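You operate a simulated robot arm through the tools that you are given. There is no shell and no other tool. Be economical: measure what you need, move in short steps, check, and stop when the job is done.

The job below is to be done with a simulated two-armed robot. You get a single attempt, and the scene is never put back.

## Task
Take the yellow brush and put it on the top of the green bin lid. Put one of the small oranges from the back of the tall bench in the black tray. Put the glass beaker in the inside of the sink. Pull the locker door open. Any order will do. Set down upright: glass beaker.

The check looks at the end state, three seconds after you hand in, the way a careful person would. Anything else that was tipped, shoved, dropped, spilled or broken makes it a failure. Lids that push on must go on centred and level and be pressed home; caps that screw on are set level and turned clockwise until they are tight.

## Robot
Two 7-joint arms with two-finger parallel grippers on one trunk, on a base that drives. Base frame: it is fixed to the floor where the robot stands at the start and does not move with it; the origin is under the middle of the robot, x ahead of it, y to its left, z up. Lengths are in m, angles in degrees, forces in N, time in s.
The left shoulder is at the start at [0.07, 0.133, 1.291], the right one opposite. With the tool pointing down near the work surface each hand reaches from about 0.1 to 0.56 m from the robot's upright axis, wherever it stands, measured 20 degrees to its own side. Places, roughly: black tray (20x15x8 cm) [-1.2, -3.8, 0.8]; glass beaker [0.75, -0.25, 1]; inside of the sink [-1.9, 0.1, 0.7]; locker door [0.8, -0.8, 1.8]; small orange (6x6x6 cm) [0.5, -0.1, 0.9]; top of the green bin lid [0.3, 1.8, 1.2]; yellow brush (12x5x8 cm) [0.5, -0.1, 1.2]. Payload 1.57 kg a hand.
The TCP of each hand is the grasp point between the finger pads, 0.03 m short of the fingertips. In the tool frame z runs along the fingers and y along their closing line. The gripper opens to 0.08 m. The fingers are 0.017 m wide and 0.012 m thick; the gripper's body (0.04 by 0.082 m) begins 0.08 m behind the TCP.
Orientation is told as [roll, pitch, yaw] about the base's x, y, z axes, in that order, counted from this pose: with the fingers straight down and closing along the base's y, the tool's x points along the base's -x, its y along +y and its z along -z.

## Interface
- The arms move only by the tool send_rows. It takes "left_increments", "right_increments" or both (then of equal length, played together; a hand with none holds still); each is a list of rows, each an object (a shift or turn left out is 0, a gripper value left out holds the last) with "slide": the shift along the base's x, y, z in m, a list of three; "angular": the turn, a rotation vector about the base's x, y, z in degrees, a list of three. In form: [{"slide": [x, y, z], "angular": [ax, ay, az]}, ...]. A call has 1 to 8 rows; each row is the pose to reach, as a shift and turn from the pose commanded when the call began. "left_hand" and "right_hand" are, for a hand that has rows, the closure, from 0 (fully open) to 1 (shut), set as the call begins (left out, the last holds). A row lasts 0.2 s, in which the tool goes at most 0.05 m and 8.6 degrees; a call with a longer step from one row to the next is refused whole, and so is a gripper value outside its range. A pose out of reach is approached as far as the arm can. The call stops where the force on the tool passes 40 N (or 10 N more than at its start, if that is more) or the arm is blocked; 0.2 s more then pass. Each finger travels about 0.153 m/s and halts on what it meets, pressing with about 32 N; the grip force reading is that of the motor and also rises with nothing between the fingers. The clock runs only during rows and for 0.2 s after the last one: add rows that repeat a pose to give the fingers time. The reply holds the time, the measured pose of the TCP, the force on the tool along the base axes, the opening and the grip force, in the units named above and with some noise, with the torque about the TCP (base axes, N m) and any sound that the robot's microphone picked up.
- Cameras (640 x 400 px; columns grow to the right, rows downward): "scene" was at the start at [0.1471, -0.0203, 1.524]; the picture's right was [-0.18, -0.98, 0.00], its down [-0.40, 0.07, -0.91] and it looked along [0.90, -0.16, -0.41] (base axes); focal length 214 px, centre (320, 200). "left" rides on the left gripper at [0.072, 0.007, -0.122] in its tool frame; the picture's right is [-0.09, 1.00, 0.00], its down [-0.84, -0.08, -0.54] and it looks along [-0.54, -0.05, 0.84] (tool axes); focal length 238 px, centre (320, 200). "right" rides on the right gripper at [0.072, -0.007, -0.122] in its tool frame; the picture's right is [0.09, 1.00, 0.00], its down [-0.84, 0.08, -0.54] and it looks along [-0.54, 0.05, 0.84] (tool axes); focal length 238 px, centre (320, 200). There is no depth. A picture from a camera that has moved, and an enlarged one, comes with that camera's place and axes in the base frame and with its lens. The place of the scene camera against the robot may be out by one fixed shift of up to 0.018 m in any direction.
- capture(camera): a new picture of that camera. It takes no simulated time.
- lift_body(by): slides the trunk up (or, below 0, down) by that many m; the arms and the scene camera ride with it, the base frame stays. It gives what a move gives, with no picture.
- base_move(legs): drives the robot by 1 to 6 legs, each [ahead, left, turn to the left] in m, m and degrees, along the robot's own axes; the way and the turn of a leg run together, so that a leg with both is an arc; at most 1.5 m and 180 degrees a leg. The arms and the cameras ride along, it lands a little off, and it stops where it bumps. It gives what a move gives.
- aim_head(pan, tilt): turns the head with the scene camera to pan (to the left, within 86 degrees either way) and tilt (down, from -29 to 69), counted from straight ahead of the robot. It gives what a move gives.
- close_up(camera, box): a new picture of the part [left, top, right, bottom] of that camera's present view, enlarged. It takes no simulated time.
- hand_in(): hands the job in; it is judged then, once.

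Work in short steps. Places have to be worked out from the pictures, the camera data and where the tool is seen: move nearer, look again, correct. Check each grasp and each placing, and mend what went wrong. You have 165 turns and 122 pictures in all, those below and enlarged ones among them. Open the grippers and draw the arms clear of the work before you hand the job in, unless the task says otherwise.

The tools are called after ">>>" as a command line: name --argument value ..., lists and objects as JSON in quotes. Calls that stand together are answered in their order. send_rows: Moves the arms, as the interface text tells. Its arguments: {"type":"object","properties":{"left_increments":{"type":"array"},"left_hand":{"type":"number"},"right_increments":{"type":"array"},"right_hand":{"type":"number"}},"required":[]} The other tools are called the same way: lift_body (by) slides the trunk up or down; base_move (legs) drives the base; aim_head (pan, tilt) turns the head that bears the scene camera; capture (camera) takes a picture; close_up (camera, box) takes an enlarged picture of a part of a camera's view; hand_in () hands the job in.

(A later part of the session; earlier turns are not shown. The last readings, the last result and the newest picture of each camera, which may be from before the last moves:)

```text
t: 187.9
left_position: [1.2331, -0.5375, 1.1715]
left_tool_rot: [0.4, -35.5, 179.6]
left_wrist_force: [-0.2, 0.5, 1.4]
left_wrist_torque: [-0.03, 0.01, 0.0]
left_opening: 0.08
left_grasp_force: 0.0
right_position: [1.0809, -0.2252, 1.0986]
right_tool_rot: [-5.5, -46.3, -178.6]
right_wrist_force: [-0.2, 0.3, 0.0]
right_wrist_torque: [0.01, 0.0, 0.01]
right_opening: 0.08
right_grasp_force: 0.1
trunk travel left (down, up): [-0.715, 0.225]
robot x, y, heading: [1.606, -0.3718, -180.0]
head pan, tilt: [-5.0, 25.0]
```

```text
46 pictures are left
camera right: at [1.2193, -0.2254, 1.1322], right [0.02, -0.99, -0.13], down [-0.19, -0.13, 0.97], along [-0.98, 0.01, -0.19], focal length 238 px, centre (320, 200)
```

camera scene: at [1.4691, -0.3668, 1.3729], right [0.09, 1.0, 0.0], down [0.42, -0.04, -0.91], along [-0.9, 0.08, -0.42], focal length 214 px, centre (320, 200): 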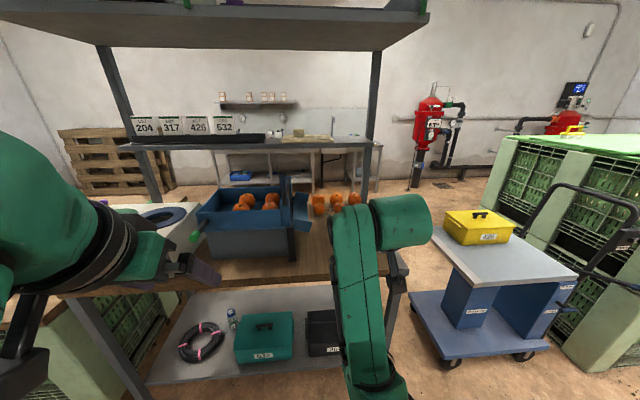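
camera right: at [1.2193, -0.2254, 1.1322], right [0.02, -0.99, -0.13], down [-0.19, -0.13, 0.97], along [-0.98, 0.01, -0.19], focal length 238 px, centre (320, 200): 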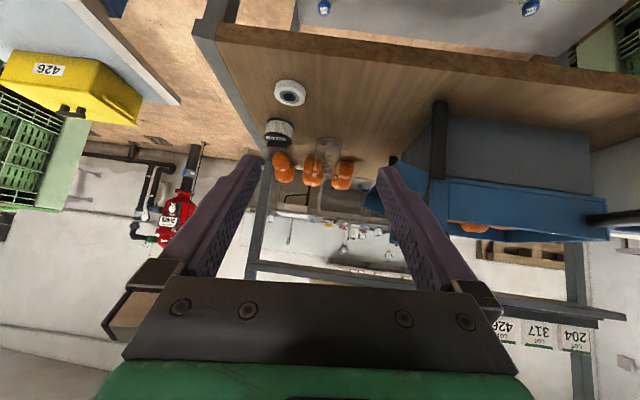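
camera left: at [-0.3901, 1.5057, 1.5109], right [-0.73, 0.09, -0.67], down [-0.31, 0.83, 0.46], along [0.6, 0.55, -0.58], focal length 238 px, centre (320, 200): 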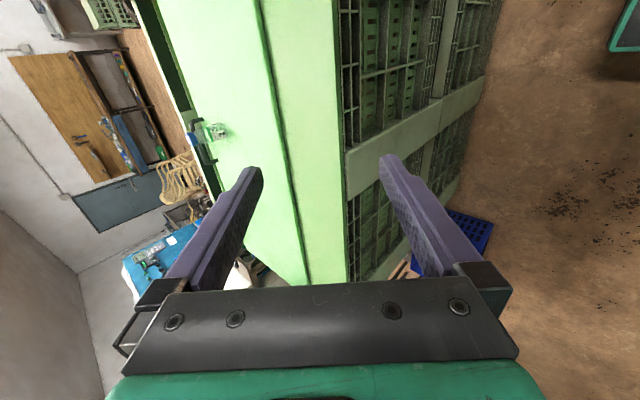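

>>> close_up --camera "right" --box '[230, 60, 450, 200]'

```text
2.86 times, centred on (340, 130) of right
camera zoom: at [1.2193, -0.2254, 1.1322], right [0.02, -0.99, -0.13], down [-0.19, -0.13, 0.97], along [-0.98, 0.01, -0.19], focal length 681 px, centre (263, 400)
```

zoom: 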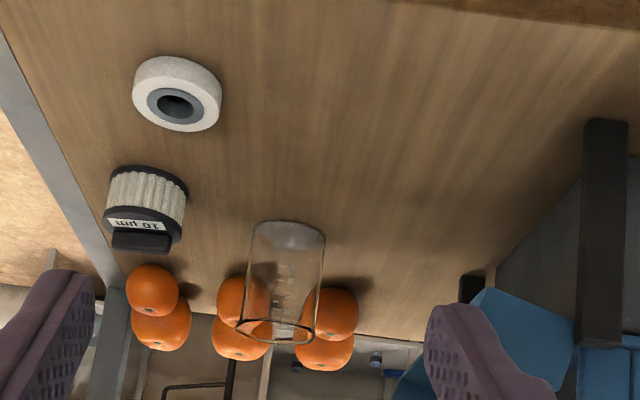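

Beaker axis at about (0.607,-0.223), 7 cm wide, z 0.855–0.945. I level the hand's roll, lower to z≈1.02 and drive in 0.36 m.

>>> send_rows --right_increments '[{"slide": [0, 0.001, -0.04], "angular": [-1.9, 0, 1.3]}, {"slide": [0, 0.002, -0.075], "angular": [-3.8, 0, 2.6]}]'

>>> base_move --legs '[[0.36, 0, 0]]'

>>> close_up --camera "right" --box '[180, 0, 460, 200]'

>>> capture --camera "scene"

```text
t: 188.7
left_position: [1.2326, -0.5382, 1.1696]
left_tool_rot: [0.3, -35.4, 179.6]
left_wrist_force: [0.5, -0.8, -0.6]
left_wrist_torque: [0.01, 0.0, 0.02]
left_opening: 0.0802
left_grasp_force: 0.1
right_position: [1.0705, -0.2014, 1.0624]
right_tool_rot: [-4.3, -51.3, -179.0]
right_wrist_force: [0.5, 0.5, 0.4]
right_wrist_torque: [0.0, -0.01, 0.0]
right_opening: 0.0802
right_grasp_force: 0.1
trunk travel left (down, up): [-0.715, 0.225]
robot x, y, heading: [1.6033, -0.3685, -179.8]
head pan, tilt: [-5.0, 25.0]
stopped in row 2 (right hand): the arm was blocked; the commanded pose is now the measured one
```

```text
t: 191.0
left_position: [0.8719, -0.5357, 1.1714]
left_tool_rot: [0.3, -35.5, 179.4]
left_wrist_force: [0.5, 0.0, 0.2]
left_wrist_torque: [0.03, 0.01, -0.01]
left_opening: 0.0801
left_grasp_force: 0.0
right_position: [0.7116, -0.1987, 1.0603]
right_tool_rot: [-4.2, -51.2, -179.2]
right_wrist_force: [1.4, -0.2, 0.4]
right_wrist_torque: [0.02, 0.03, -0.01]
right_opening: 0.0799
right_grasp_force: 0.1
trunk travel left (down, up): [-0.715, 0.225]
robot x, y, heading: [1.2473, -0.3723, 179.9]
head pan, tilt: [-5.0, 25.0]
```

```text
2.00 times, centred on (320, 100) of right
camera zoom: at [0.8513, -0.198, 1.0809], right [0.01, -0.99, -0.12], down [-0.11, -0.12, 0.99], along [-0.99, 0.0, -0.11], focal length 477 px, centre (320, 400)
```

zoom: 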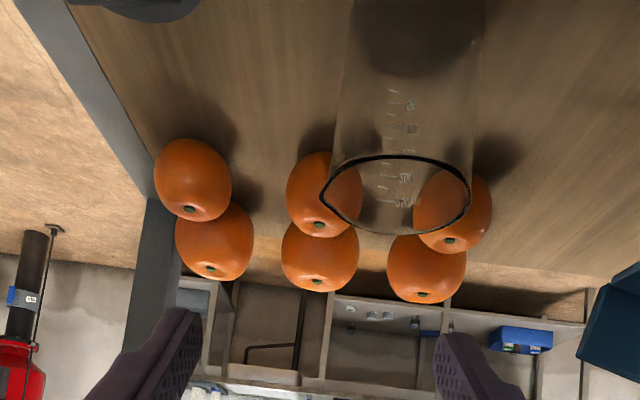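

```text
43 pictures are left
camera scene: at [1.1093, -0.3656, 1.3728], right [0.09, 1.0, 0.0], down [0.42, -0.04, -0.91], along [-0.9, 0.08, -0.42], focal length 214 px, centre (320, 200)
```

scene: 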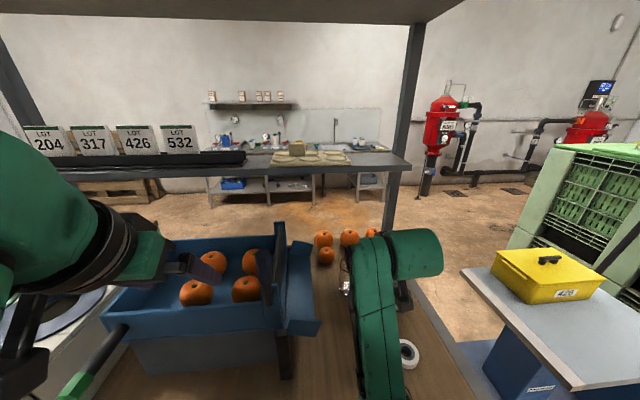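

The right arm is near a joint limit, so I'd use trunk and base to place it. I check where its elbow is relative to the bench's back edge.

>>> aim_head --pan -15 --tilt 65

>>> capture --camera "scene"

```text
t: 192.1
left_position: [0.8727, -0.5346, 1.1717]
left_tool_rot: [0.3, -35.4, 179.3]
left_wrist_force: [0.8, -1.0, 0.8]
left_wrist_torque: [0.02, -0.04, 0.0]
left_opening: 0.08
left_grasp_force: 0.0
right_position: [0.7105, -0.1987, 1.0601]
right_tool_rot: [-4.4, -51.3, -179.1]
right_wrist_force: [-0.6, -0.4, -0.6]
right_wrist_torque: [0.02, -0.02, 0.05]
right_opening: 0.0799
right_grasp_force: 0.1
trunk travel left (down, up): [-0.715, 0.225]
robot x, y, heading: [1.2449, -0.3685, 179.7]
head pan, tilt: [-15.0, 65.0]
```

```text
42 pictures are left
camera scene: at [1.1418, -0.3581, 1.3172], right [0.26, 0.97, 0.0], down [0.87, -0.24, -0.42], along [-0.41, 0.11, -0.91], focal length 214 px, centre (320, 200)
```

scene: 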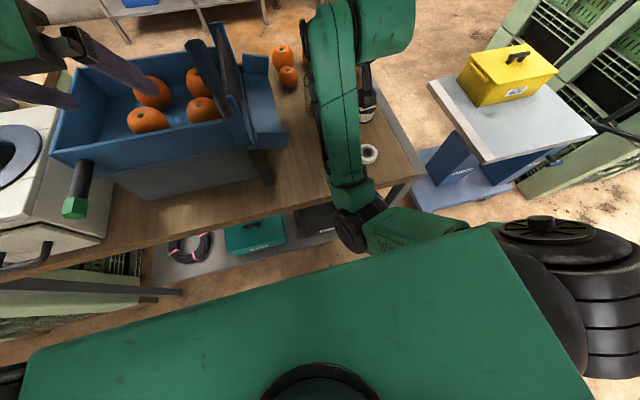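

The right elbow would meet the bench edge, so the left arm (elbow high) shall take the beaker. I back off, strafe right, and lower the left hand to beaker height in the open.

>>> base_move --legs '[[-0.35, 0, 0.2], [0, -0.315, 0]]'

>>> send_rows --left_increments '[{"slide": [-0.03, 0, -0.02], "angular": [0, 2, 0]}, {"slide": [-0.06, 0, -0.05], "angular": [0, 4, 0]}, {"slide": [-0.09, 0, -0.085], "angular": [0, 6, 0]}, {"slide": [-0.11, 0, -0.12], "angular": [0, 8, 0]}, {"slide": [-0.13, 0, -0.15], "angular": [0, 10, 0]}, {"slide": [-0.15, 0, -0.17], "angular": [0, 10, 0]}]' --right_increments '[{"slide": [0, 0, 0.03]}, {"slide": [0, 0, 0.06]}, {"slide": [0, 0, 0.09]}, {"slide": [0, 0, 0.12]}, {"slide": [0, 0, 0.15]}, {"slide": [0, 0, 0.15]}]'

>>> capture --camera "left"

```text
t: 196.1
left_position: [1.2206, -0.224, 1.1714]
left_tool_rot: [0.3, -35.3, 179.6]
left_wrist_force: [-1.2, 0.2, 0.2]
left_wrist_torque: [0.0, 0.0, 0.04]
left_opening: 0.08
left_grasp_force: 0.1
right_position: [1.0584, 0.112, 1.0597]
right_tool_rot: [-4.5, -51.1, -178.9]
right_wrist_force: [-1.2, 0.3, 0.2]
right_wrist_torque: [0.0, 0.0, 0.0]
right_opening: 0.08
right_grasp_force: 0.1
trunk travel left (down, up): [-0.715, 0.225]
robot x, y, heading: [1.5934, -0.0537, -179.7]
head pan, tilt: [-15.0, 65.0]
```

```text
t: 197.5
left_position: [1.0666, -0.2228, 0.9995]
left_tool_rot: [0.5, -45.3, 179.6]
left_wrist_force: [-0.8, 0.2, -0.1]
left_wrist_torque: [-0.03, 0.0, -0.01]
left_opening: 0.08
left_grasp_force: 0.0
left hand out of reach, approached as far as the arm can: row 2
right_position: [1.0536, 0.1159, 1.2082]
right_tool_rot: [-4.5, -51.1, -178.8]
right_wrist_force: [0.0, 1.1, -0.3]
right_wrist_torque: [0.01, 0.02, -0.03]
right_opening: 0.0801
right_grasp_force: 0.1
trunk travel left (down, up): [-0.715, 0.225]
robot x, y, heading: [1.5894, -0.0552, -179.9]
head pan, tilt: [-15.0, 65.0]
```

```text
41 pictures are left
camera left: at [1.2056, -0.2302, 1.0342], right [-0.07, -1.0, 0.07], down [-0.2, 0.08, 0.98], along [-0.98, 0.05, -0.21], focal length 238 px, centre (320, 200)
```

left: 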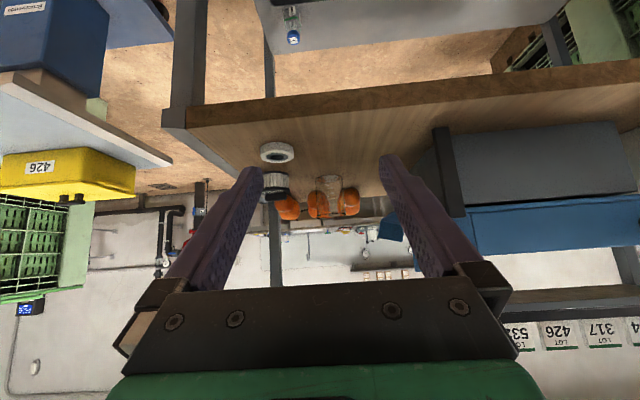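

The left hand is well placed. I drive in 0.3 m and look again.

>>> base_move --legs '[[0.31, 0, 0]]'

>>> capture --camera "left"

```text
t: 199.6
left_position: [0.7549, -0.2249, 1.0006]
left_tool_rot: [0.4, -45.5, 179.4]
left_wrist_force: [0.1, 0.5, 0.3]
left_wrist_torque: [0.02, -0.01, 0.02]
left_opening: 0.08
left_grasp_force: 0.1
right_position: [0.7407, 0.1144, 1.2086]
right_tool_rot: [-4.5, -51.2, -178.8]
right_wrist_force: [-0.3, -0.4, 0.3]
right_wrist_torque: [-0.05, -0.01, -0.03]
right_opening: 0.0799
right_grasp_force: 0.0
trunk travel left (down, up): [-0.715, 0.225]
robot x, y, heading: [1.2763, -0.055, -179.9]
head pan, tilt: [-15.0, 65.0]
```

```text
40 pictures are left
camera left: at [0.8929, -0.2308, 1.0352], right [-0.07, -1.0, 0.07], down [-0.2, 0.08, 0.98], along [-0.98, 0.05, -0.2], focal length 238 px, centre (320, 200)
```

left: 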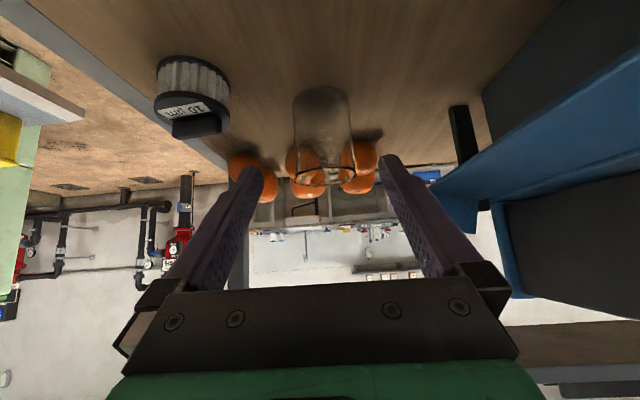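

Beaker: centre (0.618,-0.225), about 7.1 cm wide, and the hand is at y=-0.225. I go to a point 8 cm back on the tool axis and check the finger spacing.

>>> send_rows --left_increments '[{"slide": [-0.025, 0, -0.009]}, {"slide": [-0.05, 0, -0.018]}, {"slide": [-0.075, 0, -0.027]}]'

>>> capture --camera "left"

```text
t: 200.4
left_position: [0.6772, -0.2232, 0.9729]
left_tool_rot: [0.5, -45.5, 179.5]
left_wrist_force: [0.4, -0.6, -0.1]
left_wrist_torque: [-0.02, 0.01, 0.0]
left_opening: 0.0799
left_grasp_force: 0.0
right_position: [0.7396, 0.1152, 1.208]
right_tool_rot: [-4.4, -51.2, -178.9]
right_wrist_force: [0.5, 0.2, -0.1]
right_wrist_torque: [0.02, 0.02, 0.02]
right_opening: 0.0798
right_grasp_force: 0.0
trunk travel left (down, up): [-0.715, 0.225]
robot x, y, heading: [1.2782, -0.0563, -179.8]
head pan, tilt: [-15.0, 65.0]
```

```text
39 pictures are left
camera left: at [0.8152, -0.2304, 1.0074], right [-0.07, -1.0, 0.07], down [-0.2, 0.08, 0.98], along [-0.98, 0.05, -0.21], focal length 238 px, centre (320, 200)
```

left: 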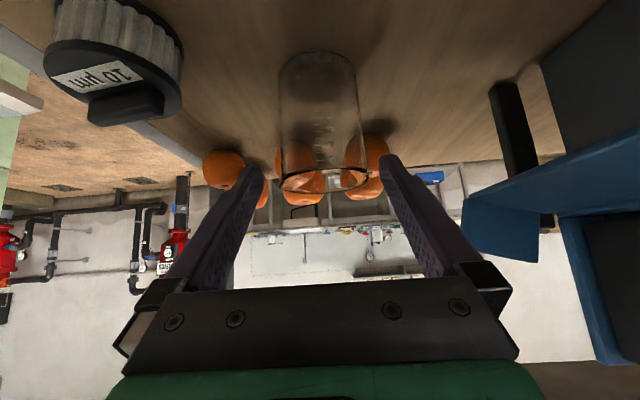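

Spout points toward +y; body centre y≈-0.226. I advance along the tool axis around the beaker in small rows.

>>> send_rows --left_increments '[{"slide": [-0.014, -0.002, -0.014]}, {"slide": [-0.027, -0.002, -0.028]}, {"slide": [-0.04, -0.002, -0.042]}, {"slide": [-0.052, -0.002, -0.055]}]'

>>> capture --camera "left"

```text
t: 201.4
left_position: [0.6254, -0.2251, 0.9166]
left_tool_rot: [0.3, -45.4, 179.5]
left_wrist_force: [-0.8, -0.2, 0.0]
left_wrist_torque: [0.01, 0.02, -0.01]
left_opening: 0.0799
left_grasp_force: 0.0
right_position: [0.7396, 0.1145, 1.2077]
right_tool_rot: [-4.4, -51.2, -178.9]
right_wrist_force: [0.1, 1.0, 0.3]
right_wrist_torque: [0.01, 0.01, 0.03]
right_opening: 0.0801
right_grasp_force: 0.0
trunk travel left (down, up): [-0.715, 0.225]
robot x, y, heading: [1.2783, -0.0543, -179.7]
head pan, tilt: [-15.0, 65.0]
```

```text
38 pictures are left
camera left: at [0.7639, -0.2321, 0.9517], right [-0.07, -1.0, 0.07], down [-0.2, 0.08, 0.98], along [-0.98, 0.05, -0.21], focal length 238 px, centre (320, 200)
```

left: 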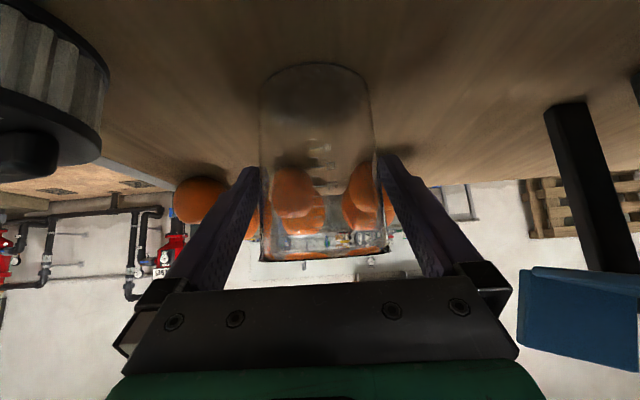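

The beaker sits between the fingers, no contact. I close and lift gently.

>>> send_rows --left_increments '[{"slide": [0, 0, 0]}, {"slide": [0, 0, 0]}, {"slide": [0, 0, 0]}]' --left_hand 0.5

>>> send_rows --left_increments '[{"slide": [0, 0, 0.01]}, {"slide": [0, 0, 0.025]}, {"slide": [0, 0, 0.04]}, {"slide": [0, 0, 0.055]}]'

>>> capture --camera "left"

```text
t: 202.2
left_position: [0.6264, -0.2239, 0.9167]
left_tool_rot: [0.4, -45.4, 179.5]
left_wrist_force: [0.2, 0.6, 0.4]
left_wrist_torque: [0.04, 0.0, 0.01]
left_opening: 0.0711
left_grasp_force: 32.4
right_position: [0.7404, 0.116, 1.209]
right_tool_rot: [-4.5, -51.3, -178.9]
right_wrist_force: [0.4, -0.2, 0.4]
right_wrist_torque: [0.0, 0.03, -0.01]
right_opening: 0.08
right_grasp_force: 0.1
trunk travel left (down, up): [-0.715, 0.225]
robot x, y, heading: [1.2755, -0.0533, -179.9]
head pan, tilt: [-15.0, 65.0]
```

```text
t: 203.2
left_position: [0.6274, -0.2264, 0.9748]
left_tool_rot: [0.5, -45.4, 179.6]
left_wrist_force: [-0.8, 0.0, -0.2]
left_wrist_torque: [0.0, -0.01, 0.01]
left_opening: 0.0714
left_grasp_force: 31.9
right_position: [0.7406, 0.1148, 1.2096]
right_tool_rot: [-4.5, -51.3, -178.9]
right_wrist_force: [-0.3, 0.2, -0.6]
right_wrist_torque: [0.03, 0.03, 0.0]
right_opening: 0.0802
right_grasp_force: 0.0
trunk travel left (down, up): [-0.715, 0.225]
robot x, y, heading: [1.2745, -0.0531, -180.2]
head pan, tilt: [-15.0, 65.0]
```

```text
37 pictures are left
camera left: at [0.7657, -0.2332, 1.0087], right [-0.07, -1.0, 0.07], down [-0.2, 0.08, 0.98], along [-0.98, 0.05, -0.21], focal length 238 px, centre (320, 200)
```

left: 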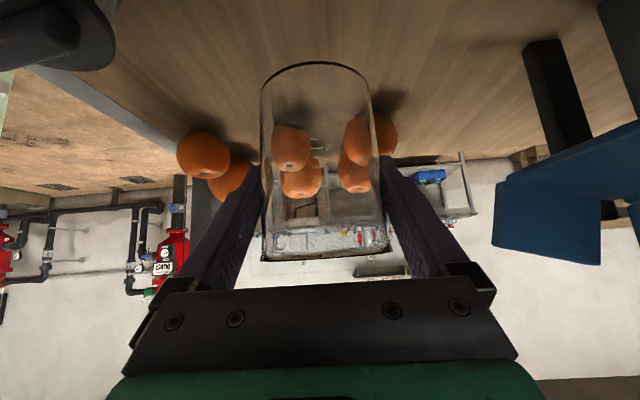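

Beaker is held upright. I back out, go round through the corridor toward the sink, facing -x all the way.

>>> base_move --legs '[[-0.45, 0, 0.2], [0, 1.45, 0], [0, 1.42, 0], [1.3, 0, 0], [1.2, 0, 0]]'

>>> aim_head --pan 10 --tilt 20

>>> capture --camera "scene"

```text
t: 231.2
left_position: [-1.4832, -2.9952, 0.9741]
left_tool_rot: [0.4, -45.4, 177.6]
left_wrist_force: [0.1, 0.0, -0.3]
left_wrist_torque: [0.0, 0.05, 0.01]
left_opening: 0.0707
left_grasp_force: 31.7
right_position: [-1.3592, -2.658, 1.2096]
right_tool_rot: [-4.5, -51.3, 179.1]
right_wrist_force: [0.1, -0.6, -0.2]
right_wrist_torque: [0.0, 0.02, 0.02]
right_opening: 0.0798
right_grasp_force: 0.0
trunk travel left (down, up): [-0.715, 0.225]
robot x, y, heading: [-0.8229, -2.8441, 178.0]
head pan, tilt: [-15.0, 65.0]
```

```text
t: 232.3
left_position: [-1.483, -2.9943, 0.9739]
left_tool_rot: [0.3, -45.4, 177.5]
left_wrist_force: [-0.1, 0.4, -0.1]
left_wrist_torque: [-0.01, 0.01, 0.04]
left_opening: 0.0705
left_grasp_force: 31.7
right_position: [-1.3581, -2.6577, 1.209]
right_tool_rot: [-4.6, -51.3, 179.2]
right_wrist_force: [0.2, 0.6, 0.3]
right_wrist_torque: [-0.04, 0.01, 0.0]
right_opening: 0.08
right_grasp_force: 0.1
trunk travel left (down, up): [-0.715, 0.225]
robot x, y, heading: [-0.8308, -2.8465, 178.1]
head pan, tilt: [10.0, 20.0]
```

```text
36 pictures are left
camera scene: at [-0.9645, -2.8618, 1.3807], right [-0.14, 0.99, 0.0], down [0.34, 0.05, -0.94], along [-0.93, -0.13, -0.34], focal length 214 px, centre (320, 200)
```

scene: 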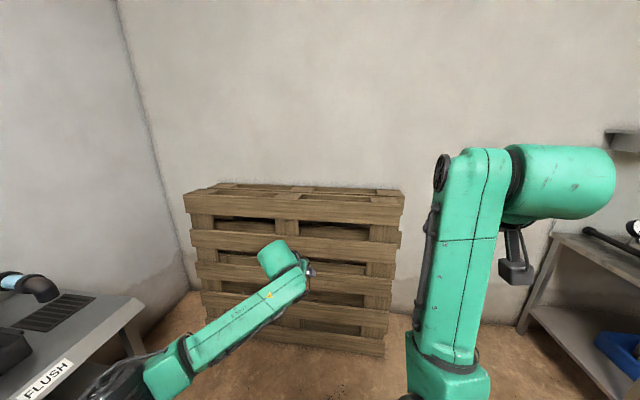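

The sink bench is along the wall to the right. I back up a bit, strafe toward it and look.

>>> base_move --legs '[[-0.25, 0, 2], [0, -1.45, 0], [0, -1.4, 0]]'

>>> capture --camera "scene"

```text
t: 247.4
left_position: [-1.1634, -0.1617, 0.9744]
left_tool_rot: [0.4, -45.4, 176.7]
left_wrist_force: [-0.5, 0.1, -1.0]
left_wrist_torque: [0.0, 0.0, 0.02]
left_opening: 0.0701
left_grasp_force: 32.3
right_position: [-1.0335, 0.1725, 1.2082]
right_tool_rot: [-4.6, -51.4, 178.4]
right_wrist_force: [0.0, -0.6, 0.7]
right_wrist_torque: [0.02, -0.02, 0.0]
right_opening: 0.0803
right_grasp_force: 0.0
trunk travel left (down, up): [-0.715, 0.225]
robot x, y, heading: [-0.5063, -0.0235, 177.3]
head pan, tilt: [10.0, 20.0]
```

```text
35 pictures are left
camera scene: at [-0.6422, -0.0381, 1.3808], right [-0.13, 0.99, 0.0], down [0.34, 0.04, -0.94], along [-0.93, -0.12, -0.34], focal length 214 px, centre (320, 200)
```

scene: 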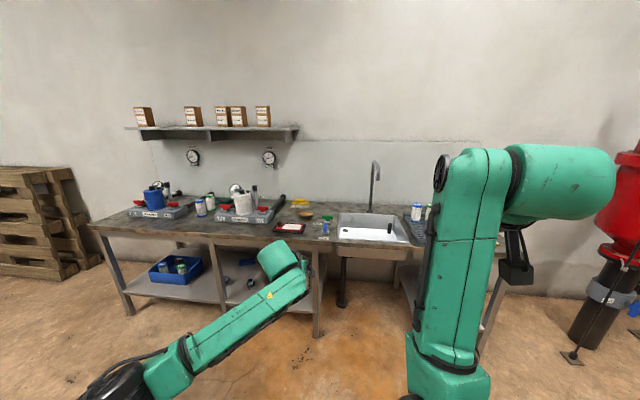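

The sink opening spans about x -1.57…-1.87, y -0.06…0.30. I zoom in on it.

>>> close_up --camera "scene" --box '[300, 150, 460, 270]'

```text
3.33 times, centred on (380, 210) of scene
camera zoom: at [-0.6422, -0.0381, 1.3808], right [-0.13, 0.99, 0.0], down [0.34, 0.04, -0.94], along [-0.93, -0.12, -0.34], focal length 715 px, centre (120, 167)
```

zoom: 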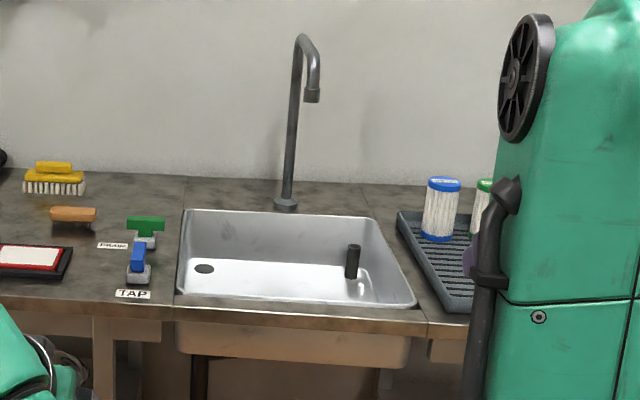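

Sink bottom looks about z≈0.765, rim ≈0.86. I raise slightly, straighten the heading, strafe to line up with y≈0.05 and approach part-way.

>>> lift_body --by 0.05

>>> base_move --legs '[[0, -0.2, 2.7], [0.3, 0, 0]]'

>>> capture --camera "scene"

>>> capture --camera "left"

```text
t: 248.3
left_position: [-1.163, -0.1622, 1.0233]
left_tool_rot: [0.4, -45.5, 176.5]
left_wrist_force: [0.1, 0.2, -1.2]
left_wrist_torque: [-0.03, -0.04, -0.01]
left_opening: 0.07
left_grasp_force: 32.3
right_position: [-1.0346, 0.1725, 1.2586]
right_tool_rot: [-4.5, -51.2, 178.3]
right_wrist_force: [-0.2, 0.2, -0.7]
right_wrist_torque: [0.02, 0.03, 0.04]
right_opening: 0.0803
right_grasp_force: 0.1
trunk travel left (down, up): [-0.765, 0.175]
robot x, y, heading: [-0.5033, -0.024, 177.2]
head pan, tilt: [10.0, 20.0]
```

```text
t: 251.6
left_position: [-1.446, 0.0139, 1.0247]
left_tool_rot: [0.3, -45.5, 179.2]
left_wrist_force: [-0.1, -0.6, -0.9]
left_wrist_torque: [-0.02, 0.0, -0.01]
left_opening: 0.07
left_grasp_force: 32.4
right_position: [-1.3302, 0.3537, 1.2588]
right_tool_rot: [-4.5, -51.3, -179.3]
right_wrist_force: [-0.5, -0.1, 0.2]
right_wrist_torque: [0.02, 0.01, -0.01]
right_opening: 0.0801
right_grasp_force: 0.0
trunk travel left (down, up): [-0.765, 0.175]
robot x, y, heading: [-0.7961, 0.1784, 180.0]
head pan, tilt: [10.0, 20.0]
```

```text
33 pictures are left
camera scene: at [-0.9305, 0.1602, 1.431], right [-0.17, 0.99, 0.0], down [0.34, 0.06, -0.94], along [-0.93, -0.16, -0.34], focal length 214 px, centre (320, 200)
```

scene: 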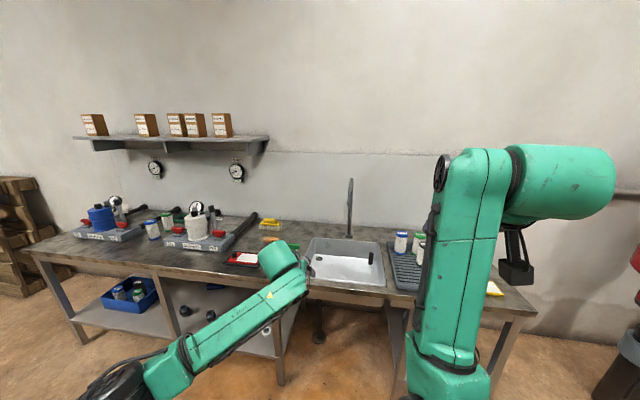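

```text
32 pictures are left
camera left: at [-1.3079, 0.006, 1.059], right [-0.08, -0.99, 0.07], down [-0.2, 0.08, 0.98], along [-0.98, 0.06, -0.2], focal length 238 px, centre (320, 200)
```

left: 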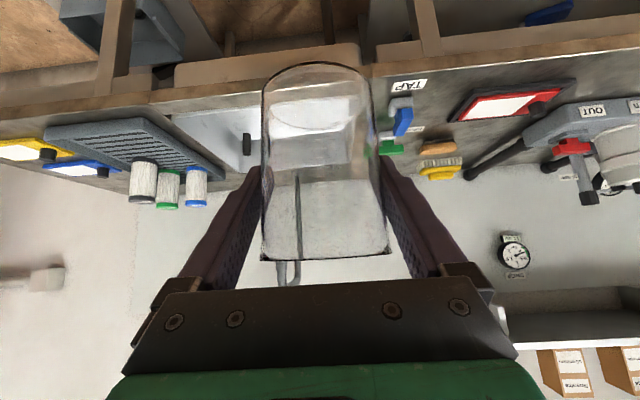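

Sink's left edge at y≈-0.06 is confirmed. I strafe 4 cm right and approach 0.2 m with the base, then 8.5 cm with the arm.

>>> base_move --legs '[[0.2, -0.045, 0]]'

>>> send_rows --left_increments '[{"slide": [-0.03, 0, 0]}, {"slide": [-0.06, 0, 0]}, {"slide": [-0.085, 0, 0]}]'

>>> capture --camera "left"

>>> capture --camera "scene"

```text
t: 253.2
left_position: [-1.6433, 0.059, 1.0248]
left_tool_rot: [0.3, -45.5, 179.3]
left_wrist_force: [-0.2, 1.3, -0.6]
left_wrist_torque: [-0.02, 0.0, 0.03]
left_opening: 0.07
left_grasp_force: 31.8
right_position: [-1.5296, 0.3992, 1.2603]
right_tool_rot: [-4.5, -51.4, -179.2]
right_wrist_force: [0.1, 0.2, 0.7]
right_wrist_torque: [-0.01, -0.04, 0.02]
right_opening: 0.0801
right_grasp_force: 0.0
trunk travel left (down, up): [-0.765, 0.175]
robot x, y, heading: [-0.9948, 0.2237, 179.7]
head pan, tilt: [10.0, 20.0]
```

```text
t: 254.0
left_position: [-1.7291, 0.06, 1.0238]
left_tool_rot: [0.5, -45.4, 179.1]
left_wrist_force: [-0.2, -0.3, -2.1]
left_wrist_torque: [-0.01, -0.02, 0.02]
left_opening: 0.0699
left_grasp_force: 31.8
right_position: [-1.5307, 0.3999, 1.2587]
right_tool_rot: [-4.5, -51.2, -179.2]
right_wrist_force: [-0.2, -0.4, 0.1]
right_wrist_torque: [-0.03, 0.0, -0.01]
right_opening: 0.0803
right_grasp_force: 0.0
trunk travel left (down, up): [-0.765, 0.175]
robot x, y, heading: [-0.9942, 0.2254, 179.7]
head pan, tilt: [10.0, 20.0]
```

```text
31 pictures are left
camera left: at [-1.5919, 0.052, 1.0579], right [-0.07, -0.99, 0.07], down [-0.2, 0.09, 0.98], along [-0.98, 0.06, -0.21], focal length 238 px, centre (320, 200)
```

left: 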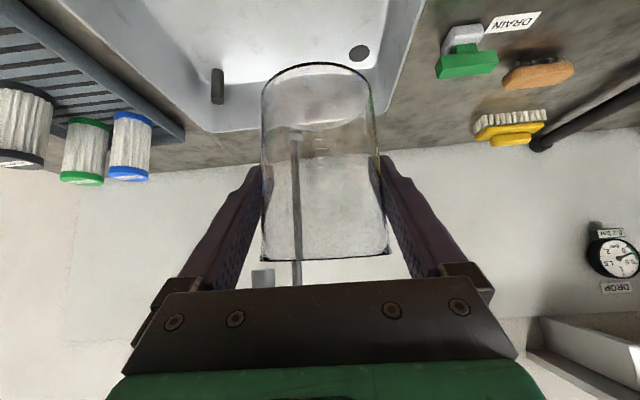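

```text
30 pictures are left
camera scene: at [-1.1317, 0.207, 1.4306], right [-0.17, 0.99, 0.0], down [0.34, 0.06, -0.94], along [-0.93, -0.16, -0.34], focal length 214 px, centre (320, 200)
```

scene: 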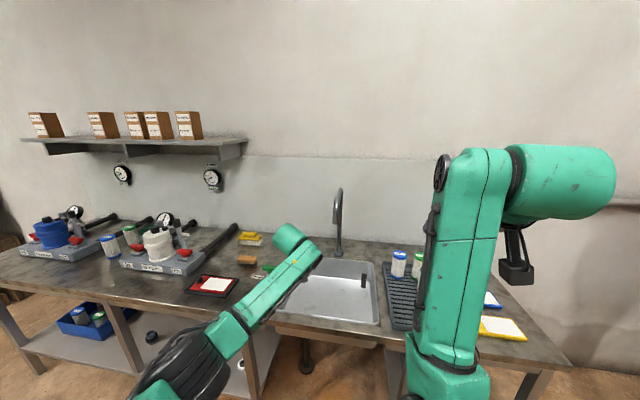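

Triangulating both cameras, the sink is farther and lower than I thought: rim z≈0.74, floor ≈0.65, opening x≈-1.76…-2.15, y≈-0.08…0.3; the spout tip is at (-1.84,0.13,1.08). I lower the trunk 10 cm, shift the hand to y≈0.02 and move in further.

>>> lift_body --by -0.1

>>> base_move --legs '[[0.0, 0.04, 0], [0.2, 0, 0]]'

>>> capture --camera "left"

>>> capture --camera "scene"

```text
t: 255.3
left_position: [-1.7292, 0.0598, 0.9224]
left_tool_rot: [0.5, -45.5, 179.2]
left_wrist_force: [-0.1, -0.1, -0.5]
left_wrist_torque: [0.01, -0.02, -0.01]
left_opening: 0.0698
left_grasp_force: 32.3
right_position: [-1.5291, 0.3988, 1.1595]
right_tool_rot: [-4.6, -51.3, -179.1]
right_wrist_force: [0.4, -0.1, -0.2]
right_wrist_torque: [0.0, -0.03, -0.04]
right_opening: 0.0802
right_grasp_force: 0.0
trunk travel left (down, up): [-0.665, 0.275]
robot x, y, heading: [-0.9915, 0.2242, 179.8]
head pan, tilt: [10.0, 20.0]
```

```text
t: 257.4
left_position: [-1.9293, 0.0168, 0.9248]
left_tool_rot: [0.4, -45.4, 179.3]
left_wrist_force: [0.0, 0.3, -1.1]
left_wrist_torque: [0.0, -0.01, 0.03]
left_opening: 0.0698
left_grasp_force: 31.7
right_position: [-1.7319, 0.3585, 1.1593]
right_tool_rot: [-4.5, -51.3, -179.0]
right_wrist_force: [-1.0, 0.3, 0.7]
right_wrist_torque: [0.0, -0.01, -0.02]
right_opening: 0.08
right_grasp_force: 0.1
trunk travel left (down, up): [-0.665, 0.275]
robot x, y, heading: [-1.1967, 0.1891, 180.0]
head pan, tilt: [10.0, 20.0]
```

```text
29 pictures are left
camera left: at [-1.7917, 0.0099, 0.9587], right [-0.07, -0.99, 0.07], down [-0.2, 0.08, 0.98], along [-0.98, 0.06, -0.21], focal length 238 px, centre (320, 200)
```

left: 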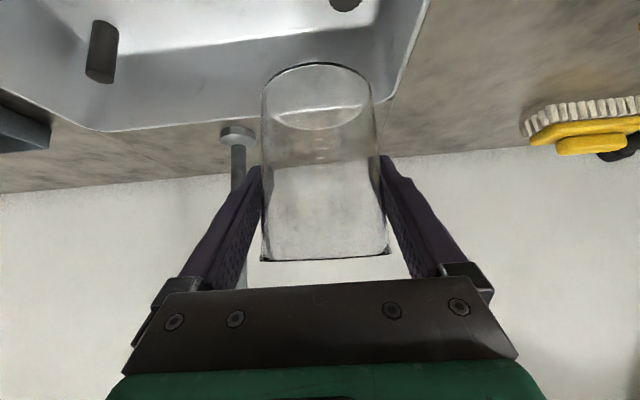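

```text
28 pictures are left
camera scene: at [-1.3317, 0.1658, 1.3309], right [-0.17, 0.99, 0.0], down [0.34, 0.06, -0.94], along [-0.93, -0.16, -0.34], focal length 214 px, centre (320, 200)
```

scene: 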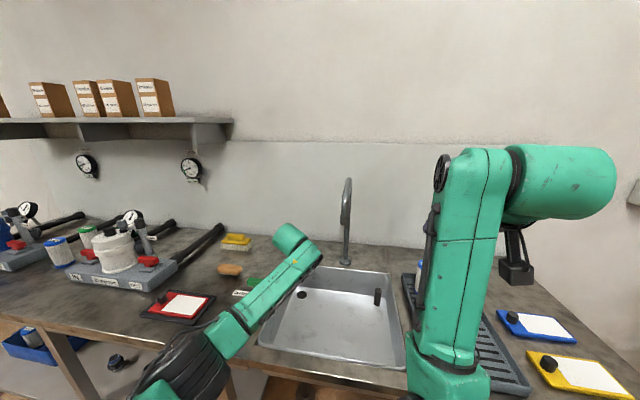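

Rim z≈0.747, and the beaker is over the basin (x≈-1.93, y≈0.02). I lower with the arm, 2 cm further in.

>>> send_rows --left_increments '[{"slide": [-0.01, 0, -0.03]}, {"slide": [-0.02, 0, -0.06]}, {"slide": [-0.025, 0, -0.09]}, {"slide": [-0.025, 0, -0.12]}]'

>>> capture --camera "scene"

>>> capture --camera "left"

```text
t: 258.4
left_position: [-1.944, 0.0196, 0.8015]
left_tool_rot: [0.2, -45.6, 179.5]
left_wrist_force: [-0.9, 0.3, -0.4]
left_wrist_torque: [-0.01, 0.0, 0.03]
left_opening: 0.0696
left_grasp_force: 32.0
left hand out of reach, approached as far as the arm can: row 3, 4
right_position: [-1.734, 0.3569, 1.1587]
right_tool_rot: [-4.4, -51.2, -179.1]
right_wrist_force: [-0.4, -0.3, -0.5]
right_wrist_torque: [0.01, -0.01, 0.0]
right_opening: 0.0801
right_grasp_force: 0.1
trunk travel left (down, up): [-0.665, 0.275]
robot x, y, heading: [-1.1941, 0.1835, 180.0]
head pan, tilt: [10.0, 20.0]
```

```text
27 pictures are left
camera scene: at [-1.3326, 0.1647, 1.3308], right [-0.17, 0.99, 0.0], down [0.34, 0.06, -0.94], along [-0.93, -0.16, -0.34], focal length 214 px, centre (320, 200)
```

scene: 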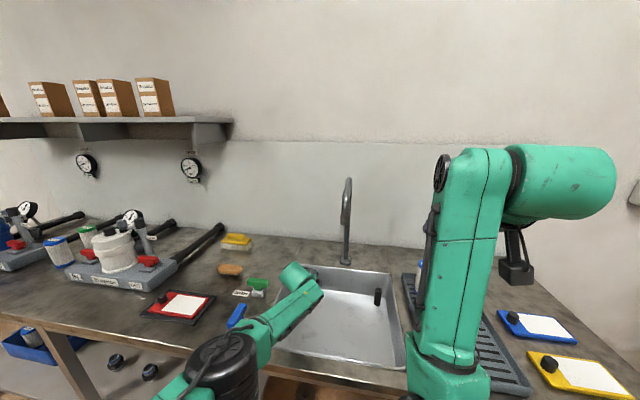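

```text
26 pictures are left
camera left: at [-1.8061, 0.0135, 0.8358], right [-0.07, -1.0, 0.07], down [-0.2, 0.08, 0.98], along [-0.98, 0.06, -0.2], focal length 238 px, centre (320, 200)
```

left: 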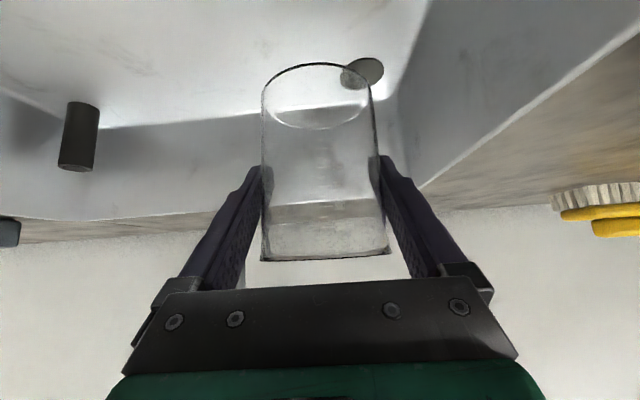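

The beaker is inside the basin walls, bottom about z 0.74. The arm is at its reach, so I lower the rest with the trunk in steps.

>>> lift_body --by -0.06

>>> capture --camera "left"

>>> close_up --camera "scene" --box '[180, 230, 440, 390]'

```text
t: 259.4
left_position: [-1.9434, 0.0228, 0.7412]
left_tool_rot: [0.4, -45.4, 179.3]
left_wrist_force: [0.0, -0.5, -1.0]
left_wrist_torque: [-0.03, 0.01, 0.01]
left_opening: 0.0698
left_grasp_force: 32.1
right_position: [-1.732, 0.3579, 1.1007]
right_tool_rot: [-4.4, -51.3, -178.9]
right_wrist_force: [-0.8, -0.2, 0.1]
right_wrist_torque: [-0.03, 0.01, -0.02]
right_opening: 0.0801
right_grasp_force: 0.0
trunk travel left (down, up): [-0.605, 0.335]
robot x, y, heading: [-1.2002, 0.1885, 179.8]
head pan, tilt: [10.0, 20.0]
```

```text
25 pictures are left
camera left: at [-1.8054, 0.0145, 0.7759], right [-0.07, -0.99, 0.07], down [-0.2, 0.08, 0.98], along [-0.98, 0.06, -0.21], focal length 238 px, centre (320, 200)
```

left: 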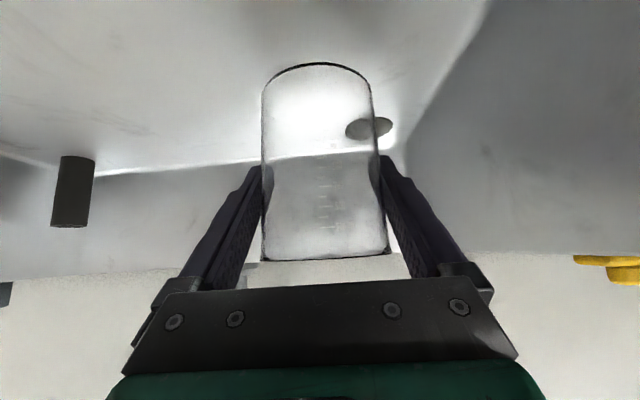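

```text
2.46 times, centred on (310, 310) of scene
camera zoom: at [-1.332, 0.1659, 1.2708], right [-0.17, 0.99, 0.0], down [0.34, 0.06, -0.94], along [-0.93, -0.16, -0.34], focal length 528 px, centre (345, -71)
```

zoom: 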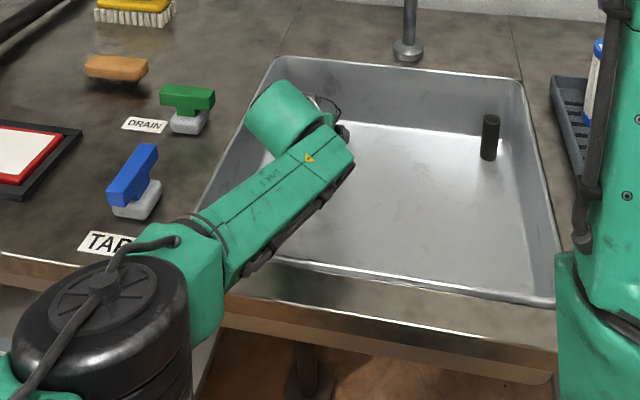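

Basin floor triangulates to z≈0.66; about 2 cm to go. Trunk down in small steps, watching the wrist force.

>>> lift_body --by -0.012

>>> lift_body --by -0.006

```text
t: 260.0
left_position: [-1.9433, 0.0216, 0.7296]
left_tool_rot: [0.4, -45.4, 179.3]
left_wrist_force: [0.3, -0.2, -1.3]
left_wrist_torque: [0.0, -0.01, 0.03]
left_opening: 0.0696
left_grasp_force: 32.1
right_position: [-1.7338, 0.3591, 1.0863]
right_tool_rot: [-4.5, -51.4, -179.0]
right_wrist_force: [0.6, 0.1, -0.2]
right_wrist_torque: [0.03, 0.01, -0.03]
right_opening: 0.08
right_grasp_force: 0.1
trunk travel left (down, up): [-0.593, 0.347]
robot x, y, heading: [-1.197, 0.1884, 180.1]
head pan, tilt: [10.0, 20.0]
```

```text
t: 260.6
left_position: [-1.942, 0.0218, 0.7244]
left_tool_rot: [0.4, -45.4, 179.3]
left_wrist_force: [0.1, -0.7, -0.8]
left_wrist_torque: [-0.04, 0.0, -0.03]
left_opening: 0.0695
left_grasp_force: 31.5
right_position: [-1.7338, 0.3576, 1.0815]
right_tool_rot: [-4.4, -51.3, -178.9]
right_wrist_force: [0.1, 0.0, -0.4]
right_wrist_torque: [-0.02, 0.02, -0.02]
right_opening: 0.0801
right_grasp_force: 0.0
trunk travel left (down, up): [-0.587, 0.353]
robot x, y, heading: [-1.195, 0.1875, 179.7]
head pan, tilt: [10.0, 20.0]
```

No contact yet; two more small steps.

>>> lift_body --by -0.006

>>> lift_body --by -0.005

>>> capture --camera "left"

```text
t: 261.1
left_position: [-1.9435, 0.021, 0.7215]
left_tool_rot: [0.5, -45.8, 179.4]
left_wrist_force: [-2.8, -2.9, 14.6]
left_wrist_torque: [0.1, -0.19, -0.1]
left_opening: 0.0696
left_grasp_force: 31.5
right_position: [-1.7313, 0.3588, 1.0766]
right_tool_rot: [-4.4, -51.4, -179.0]
right_wrist_force: [0.0, 0.2, 0.4]
right_wrist_torque: [-0.02, 0.0, 0.0]
right_opening: 0.0803
right_grasp_force: 0.0
trunk travel left (down, up): [-0.581, 0.359]
robot x, y, heading: [-1.1956, 0.1847, 179.9]
head pan, tilt: [10.0, 20.0]
```

```text
t: 261.7
left_position: [-1.9417, 0.0211, 0.7164]
left_tool_rot: [0.4, -45.6, 179.2]
left_wrist_force: [-0.1, -3.5, 14.8]
left_wrist_torque: [0.06, 0.1, 0.03]
left_opening: 0.0692
left_grasp_force: 32.5
right_position: [-1.7294, 0.3579, 1.0708]
right_tool_rot: [-4.5, -51.5, -179.0]
right_wrist_force: [0.0, -0.4, -0.1]
right_wrist_torque: [0.01, 0.01, -0.02]
right_opening: 0.0799
right_grasp_force: 0.1
trunk travel left (down, up): [-0.576, 0.364]
robot x, y, heading: [-1.1968, 0.184, 179.9]
head pan, tilt: [10.0, 20.0]
```

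```text
23 pictures are left
camera left: at [-1.8037, 0.0141, 0.7494], right [-0.07, -0.99, 0.07], down [-0.2, 0.08, 0.98], along [-0.98, 0.05, -0.2], focal length 238 px, centre (320, 200)
```

left: 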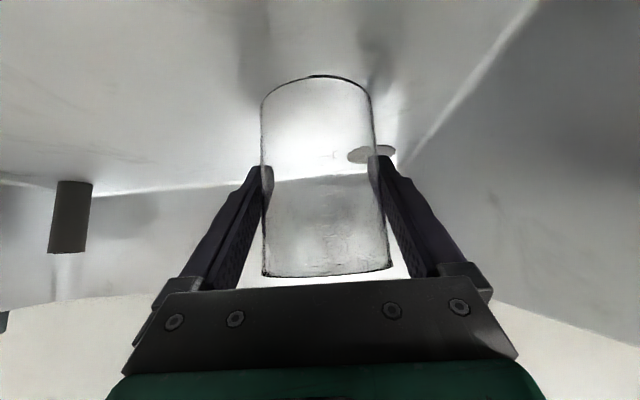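

Contact: the beaker stands on the basin floor (it slid 5 mm in the fingers). I open the hand.

>>> send_rows --left_increments '[{"slide": [0, 0, 0]}, {"slide": [0, 0, 0]}, {"slide": [0, 0, 0]}]' --left_hand 0

>>> capture --camera "left"

```text
t: 262.5
left_position: [-1.9433, 0.0225, 0.7105]
left_tool_rot: [0.4, -45.5, 179.3]
left_wrist_force: [0.2, 0.1, 0.2]
left_wrist_torque: [0.0, -0.01, -0.02]
left_opening: 0.0801
left_grasp_force: 0.0
right_position: [-1.7325, 0.3587, 1.0697]
right_tool_rot: [-4.3, -51.4, -179.0]
right_wrist_force: [-0.9, -0.8, 0.5]
right_wrist_torque: [-0.05, 0.0, 0.02]
right_opening: 0.0801
right_grasp_force: 0.0
trunk travel left (down, up): [-0.576, 0.364]
robot x, y, heading: [-1.1932, 0.1851, 179.7]
head pan, tilt: [10.0, 20.0]
```

```text
22 pictures are left
camera left: at [-1.8055, 0.0147, 0.7466], right [-0.07, -0.99, 0.07], down [-0.2, 0.08, 0.98], along [-0.98, 0.06, -0.21], focal length 238 px, centre (320, 200)
```

left: 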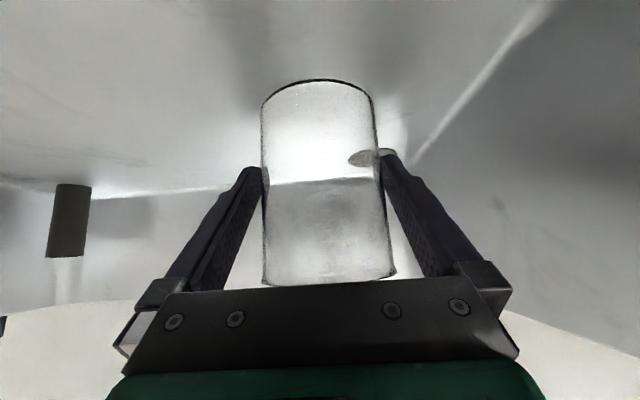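

The fingers are free. I withdraw up and back along the tool axis.

>>> send_rows --left_increments '[{"slide": [0.012, 0, 0.013]}, {"slide": [0.025, 0, 0.028]}, {"slide": [0.04, 0, 0.048]}, {"slide": [0.055, 0, 0.07]}, {"slide": [0.07, 0, 0.1]}, {"slide": [0.08, 0, 0.14]}]'

>>> capture --camera "left"

```text
t: 263.9
left_position: [-1.8625, 0.0227, 0.8543]
left_tool_rot: [0.5, -45.4, 179.3]
left_wrist_force: [0.0, 0.2, -0.1]
left_wrist_torque: [0.01, 0.01, 0.0]
left_opening: 0.08
left_grasp_force: 0.0
right_position: [-1.7313, 0.3588, 1.0699]
right_tool_rot: [-4.5, -51.3, -179.2]
right_wrist_force: [-0.1, 1.2, -0.5]
right_wrist_torque: [0.01, -0.01, 0.03]
right_opening: 0.0799
right_grasp_force: 0.0
trunk travel left (down, up): [-0.576, 0.364]
robot x, y, heading: [-1.1981, 0.1891, 179.6]
head pan, tilt: [10.0, 20.0]
```

```text
21 pictures are left
camera left: at [-1.7249, 0.0154, 0.8879], right [-0.07, -0.99, 0.07], down [-0.2, 0.08, 0.98], along [-0.98, 0.06, -0.21], focal length 238 px, centre (320, 200)
```

left: 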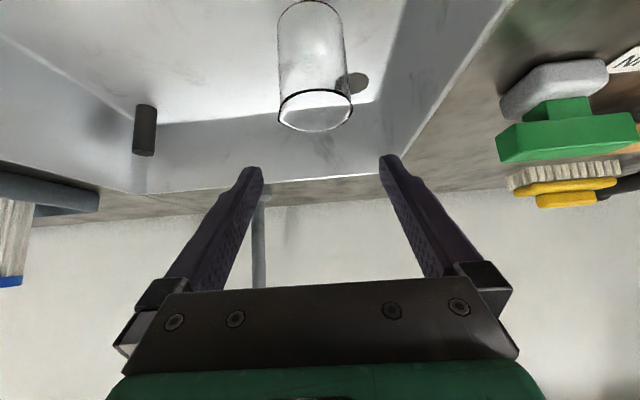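

The beaker stands upright in the sink. Now the orange: the middle access from behind worked well, so I take the same route back with the left hand.

>>> lift_body --by 0.15

>>> base_move --legs '[[-0.5, 0, 0.3], [0, 1.5, 0], [0, 1.56, 0], [-1.25, 0, 0], [-1.2, 0, 0]]'

```text
t: 265.6
left_position: [-1.8643, 0.0222, 1.0019]
left_tool_rot: [0.4, -45.5, 179.2]
left_wrist_force: [0.3, 0.7, 0.5]
left_wrist_torque: [0.01, 0.01, -0.03]
left_opening: 0.08
left_grasp_force: 0.1
right_position: [-1.7316, 0.3582, 1.2196]
right_tool_rot: [-4.5, -51.3, -179.1]
right_wrist_force: [-0.1, 0.0, -0.4]
right_wrist_torque: [-0.01, -0.01, 0.0]
right_opening: 0.0801
right_grasp_force: 0.0
trunk travel left (down, up): [-0.726, 0.214]
robot x, y, heading: [-1.1965, 0.189, 179.8]
head pan, tilt: [10.0, 20.0]
```

```text
refused: 1.56 is not a number from -1.5 to 1.5
```

>>> base_move --legs '[[-0.5, 0, 0.3], [0, 1.5, 0], [0, 1.5, 0], [-1.25, 0, 0], [-1.2, 0, 0]]'

```text
t: 294.4
left_position: [1.093, -3.0116, 1.0032]
left_tool_rot: [0.5, -45.4, 179.5]
left_wrist_force: [0.4, 0.3, 0.4]
left_wrist_torque: [0.0, 0.01, 0.01]
left_opening: 0.08
left_grasp_force: 0.2
right_position: [1.2226, -2.6742, 1.2194]
right_tool_rot: [-4.5, -51.3, -178.9]
right_wrist_force: [-0.7, -0.1, 0.6]
right_wrist_torque: [-0.01, 0.0, -0.01]
right_opening: 0.0801
right_grasp_force: 0.1
trunk travel left (down, up): [-0.726, 0.214]
robot x, y, heading: [1.7618, -2.8445, -180.1]
head pan, tilt: [10.0, 20.0]
```

I strafe behind the rack to line the left hand up with the small orange at y≈-0.28.

>>> base_move --legs '[[0, -1.4, 0.2], [0, -1.33, 0], [0.3, 0, 0]]'

>>> capture --camera "left"

```text
t: 308.8
left_position: [0.8668, -0.2957, 1.0024]
left_tool_rot: [0.5, -44.3, -179.5]
left_wrist_force: [5.3, 1.0, 0.6]
left_wrist_torque: [-0.04, -0.08, 0.23]
left_opening: 0.0798
left_grasp_force: 0.1
right_position: [0.9909, 0.0412, 1.2193]
right_tool_rot: [-4.3, -51.1, -178.6]
right_wrist_force: [0.2, 1.0, -0.4]
right_wrist_torque: [0.0, -0.01, -0.03]
right_opening: 0.08
right_grasp_force: 0.1
trunk travel left (down, up): [-0.726, 0.214]
robot x, y, heading: [1.5275, -0.1296, -179.6]
head pan, tilt: [10.0, 20.0]
stopped in leg 3: the force on the tool passed its limit at 163 N (the readings are from after the stop); the commanded pose is now the measured one
```

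```text
20 pictures are left
camera left: at [1.0045, -0.3003, 1.0401], right [-0.05, -1.0, 0.07], down [-0.22, 0.08, 0.97], along [-0.97, 0.03, -0.23], focal length 238 px, centre (320, 200)
```

left: 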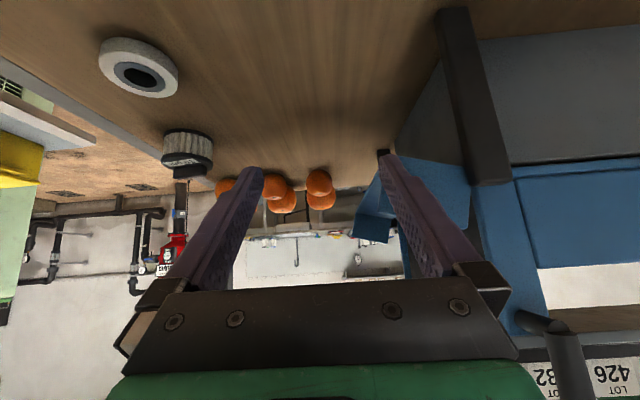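

Something was bumped on the left side, probably the blue box's protruding handle. I back off and look at what happened.

>>> base_move --legs '[[-0.2, 0, 0]]'

>>> aim_head --pan 10 --tilt 35

>>> capture --camera "scene"

```text
t: 310.4
left_position: [1.0676, -0.2972, 1.0009]
left_tool_rot: [0.5, -44.1, -179.3]
left_wrist_force: [1.8, 0.0, 0.5]
left_wrist_torque: [0.01, 0.02, -0.01]
left_opening: 0.08
left_grasp_force: 0.1
right_position: [1.1892, 0.0406, 1.2181]
right_tool_rot: [-4.5, -51.1, -178.3]
right_wrist_force: [0.4, -0.1, -0.5]
right_wrist_torque: [0.01, 0.01, -0.02]
right_opening: 0.08
right_grasp_force: 0.1
trunk travel left (down, up): [-0.726, 0.214]
robot x, y, heading: [1.7299, -0.1267, -179.5]
head pan, tilt: [10.0, 20.0]
```

```text
t: 311.2
left_position: [1.0686, -0.2972, 1.0014]
left_tool_rot: [0.4, -44.3, -179.4]
left_wrist_force: [-0.5, -0.4, -0.6]
left_wrist_torque: [0.02, 0.0, -0.01]
left_opening: 0.0797
left_grasp_force: 0.0
right_position: [1.1924, 0.0403, 1.2192]
right_tool_rot: [-4.5, -51.0, -178.3]
right_wrist_force: [0.0, -0.5, -0.5]
right_wrist_torque: [0.01, 0.01, 0.02]
right_opening: 0.0801
right_grasp_force: 0.1
trunk travel left (down, up): [-0.726, 0.214]
robot x, y, heading: [1.7311, -0.1282, -179.2]
head pan, tilt: [10.0, 35.0]
```

```text
19 pictures are left
camera scene: at [1.5992, -0.1468, 1.3681], right [-0.18, 0.98, 0.0], down [0.56, 0.1, -0.82], along [-0.81, -0.15, -0.57], focal length 214 px, centre (320, 200)
```

scene: 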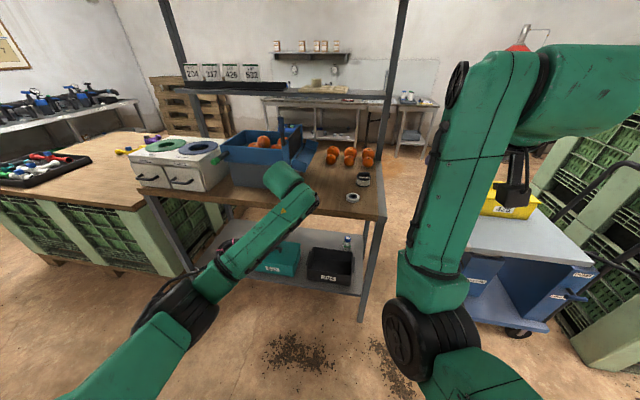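

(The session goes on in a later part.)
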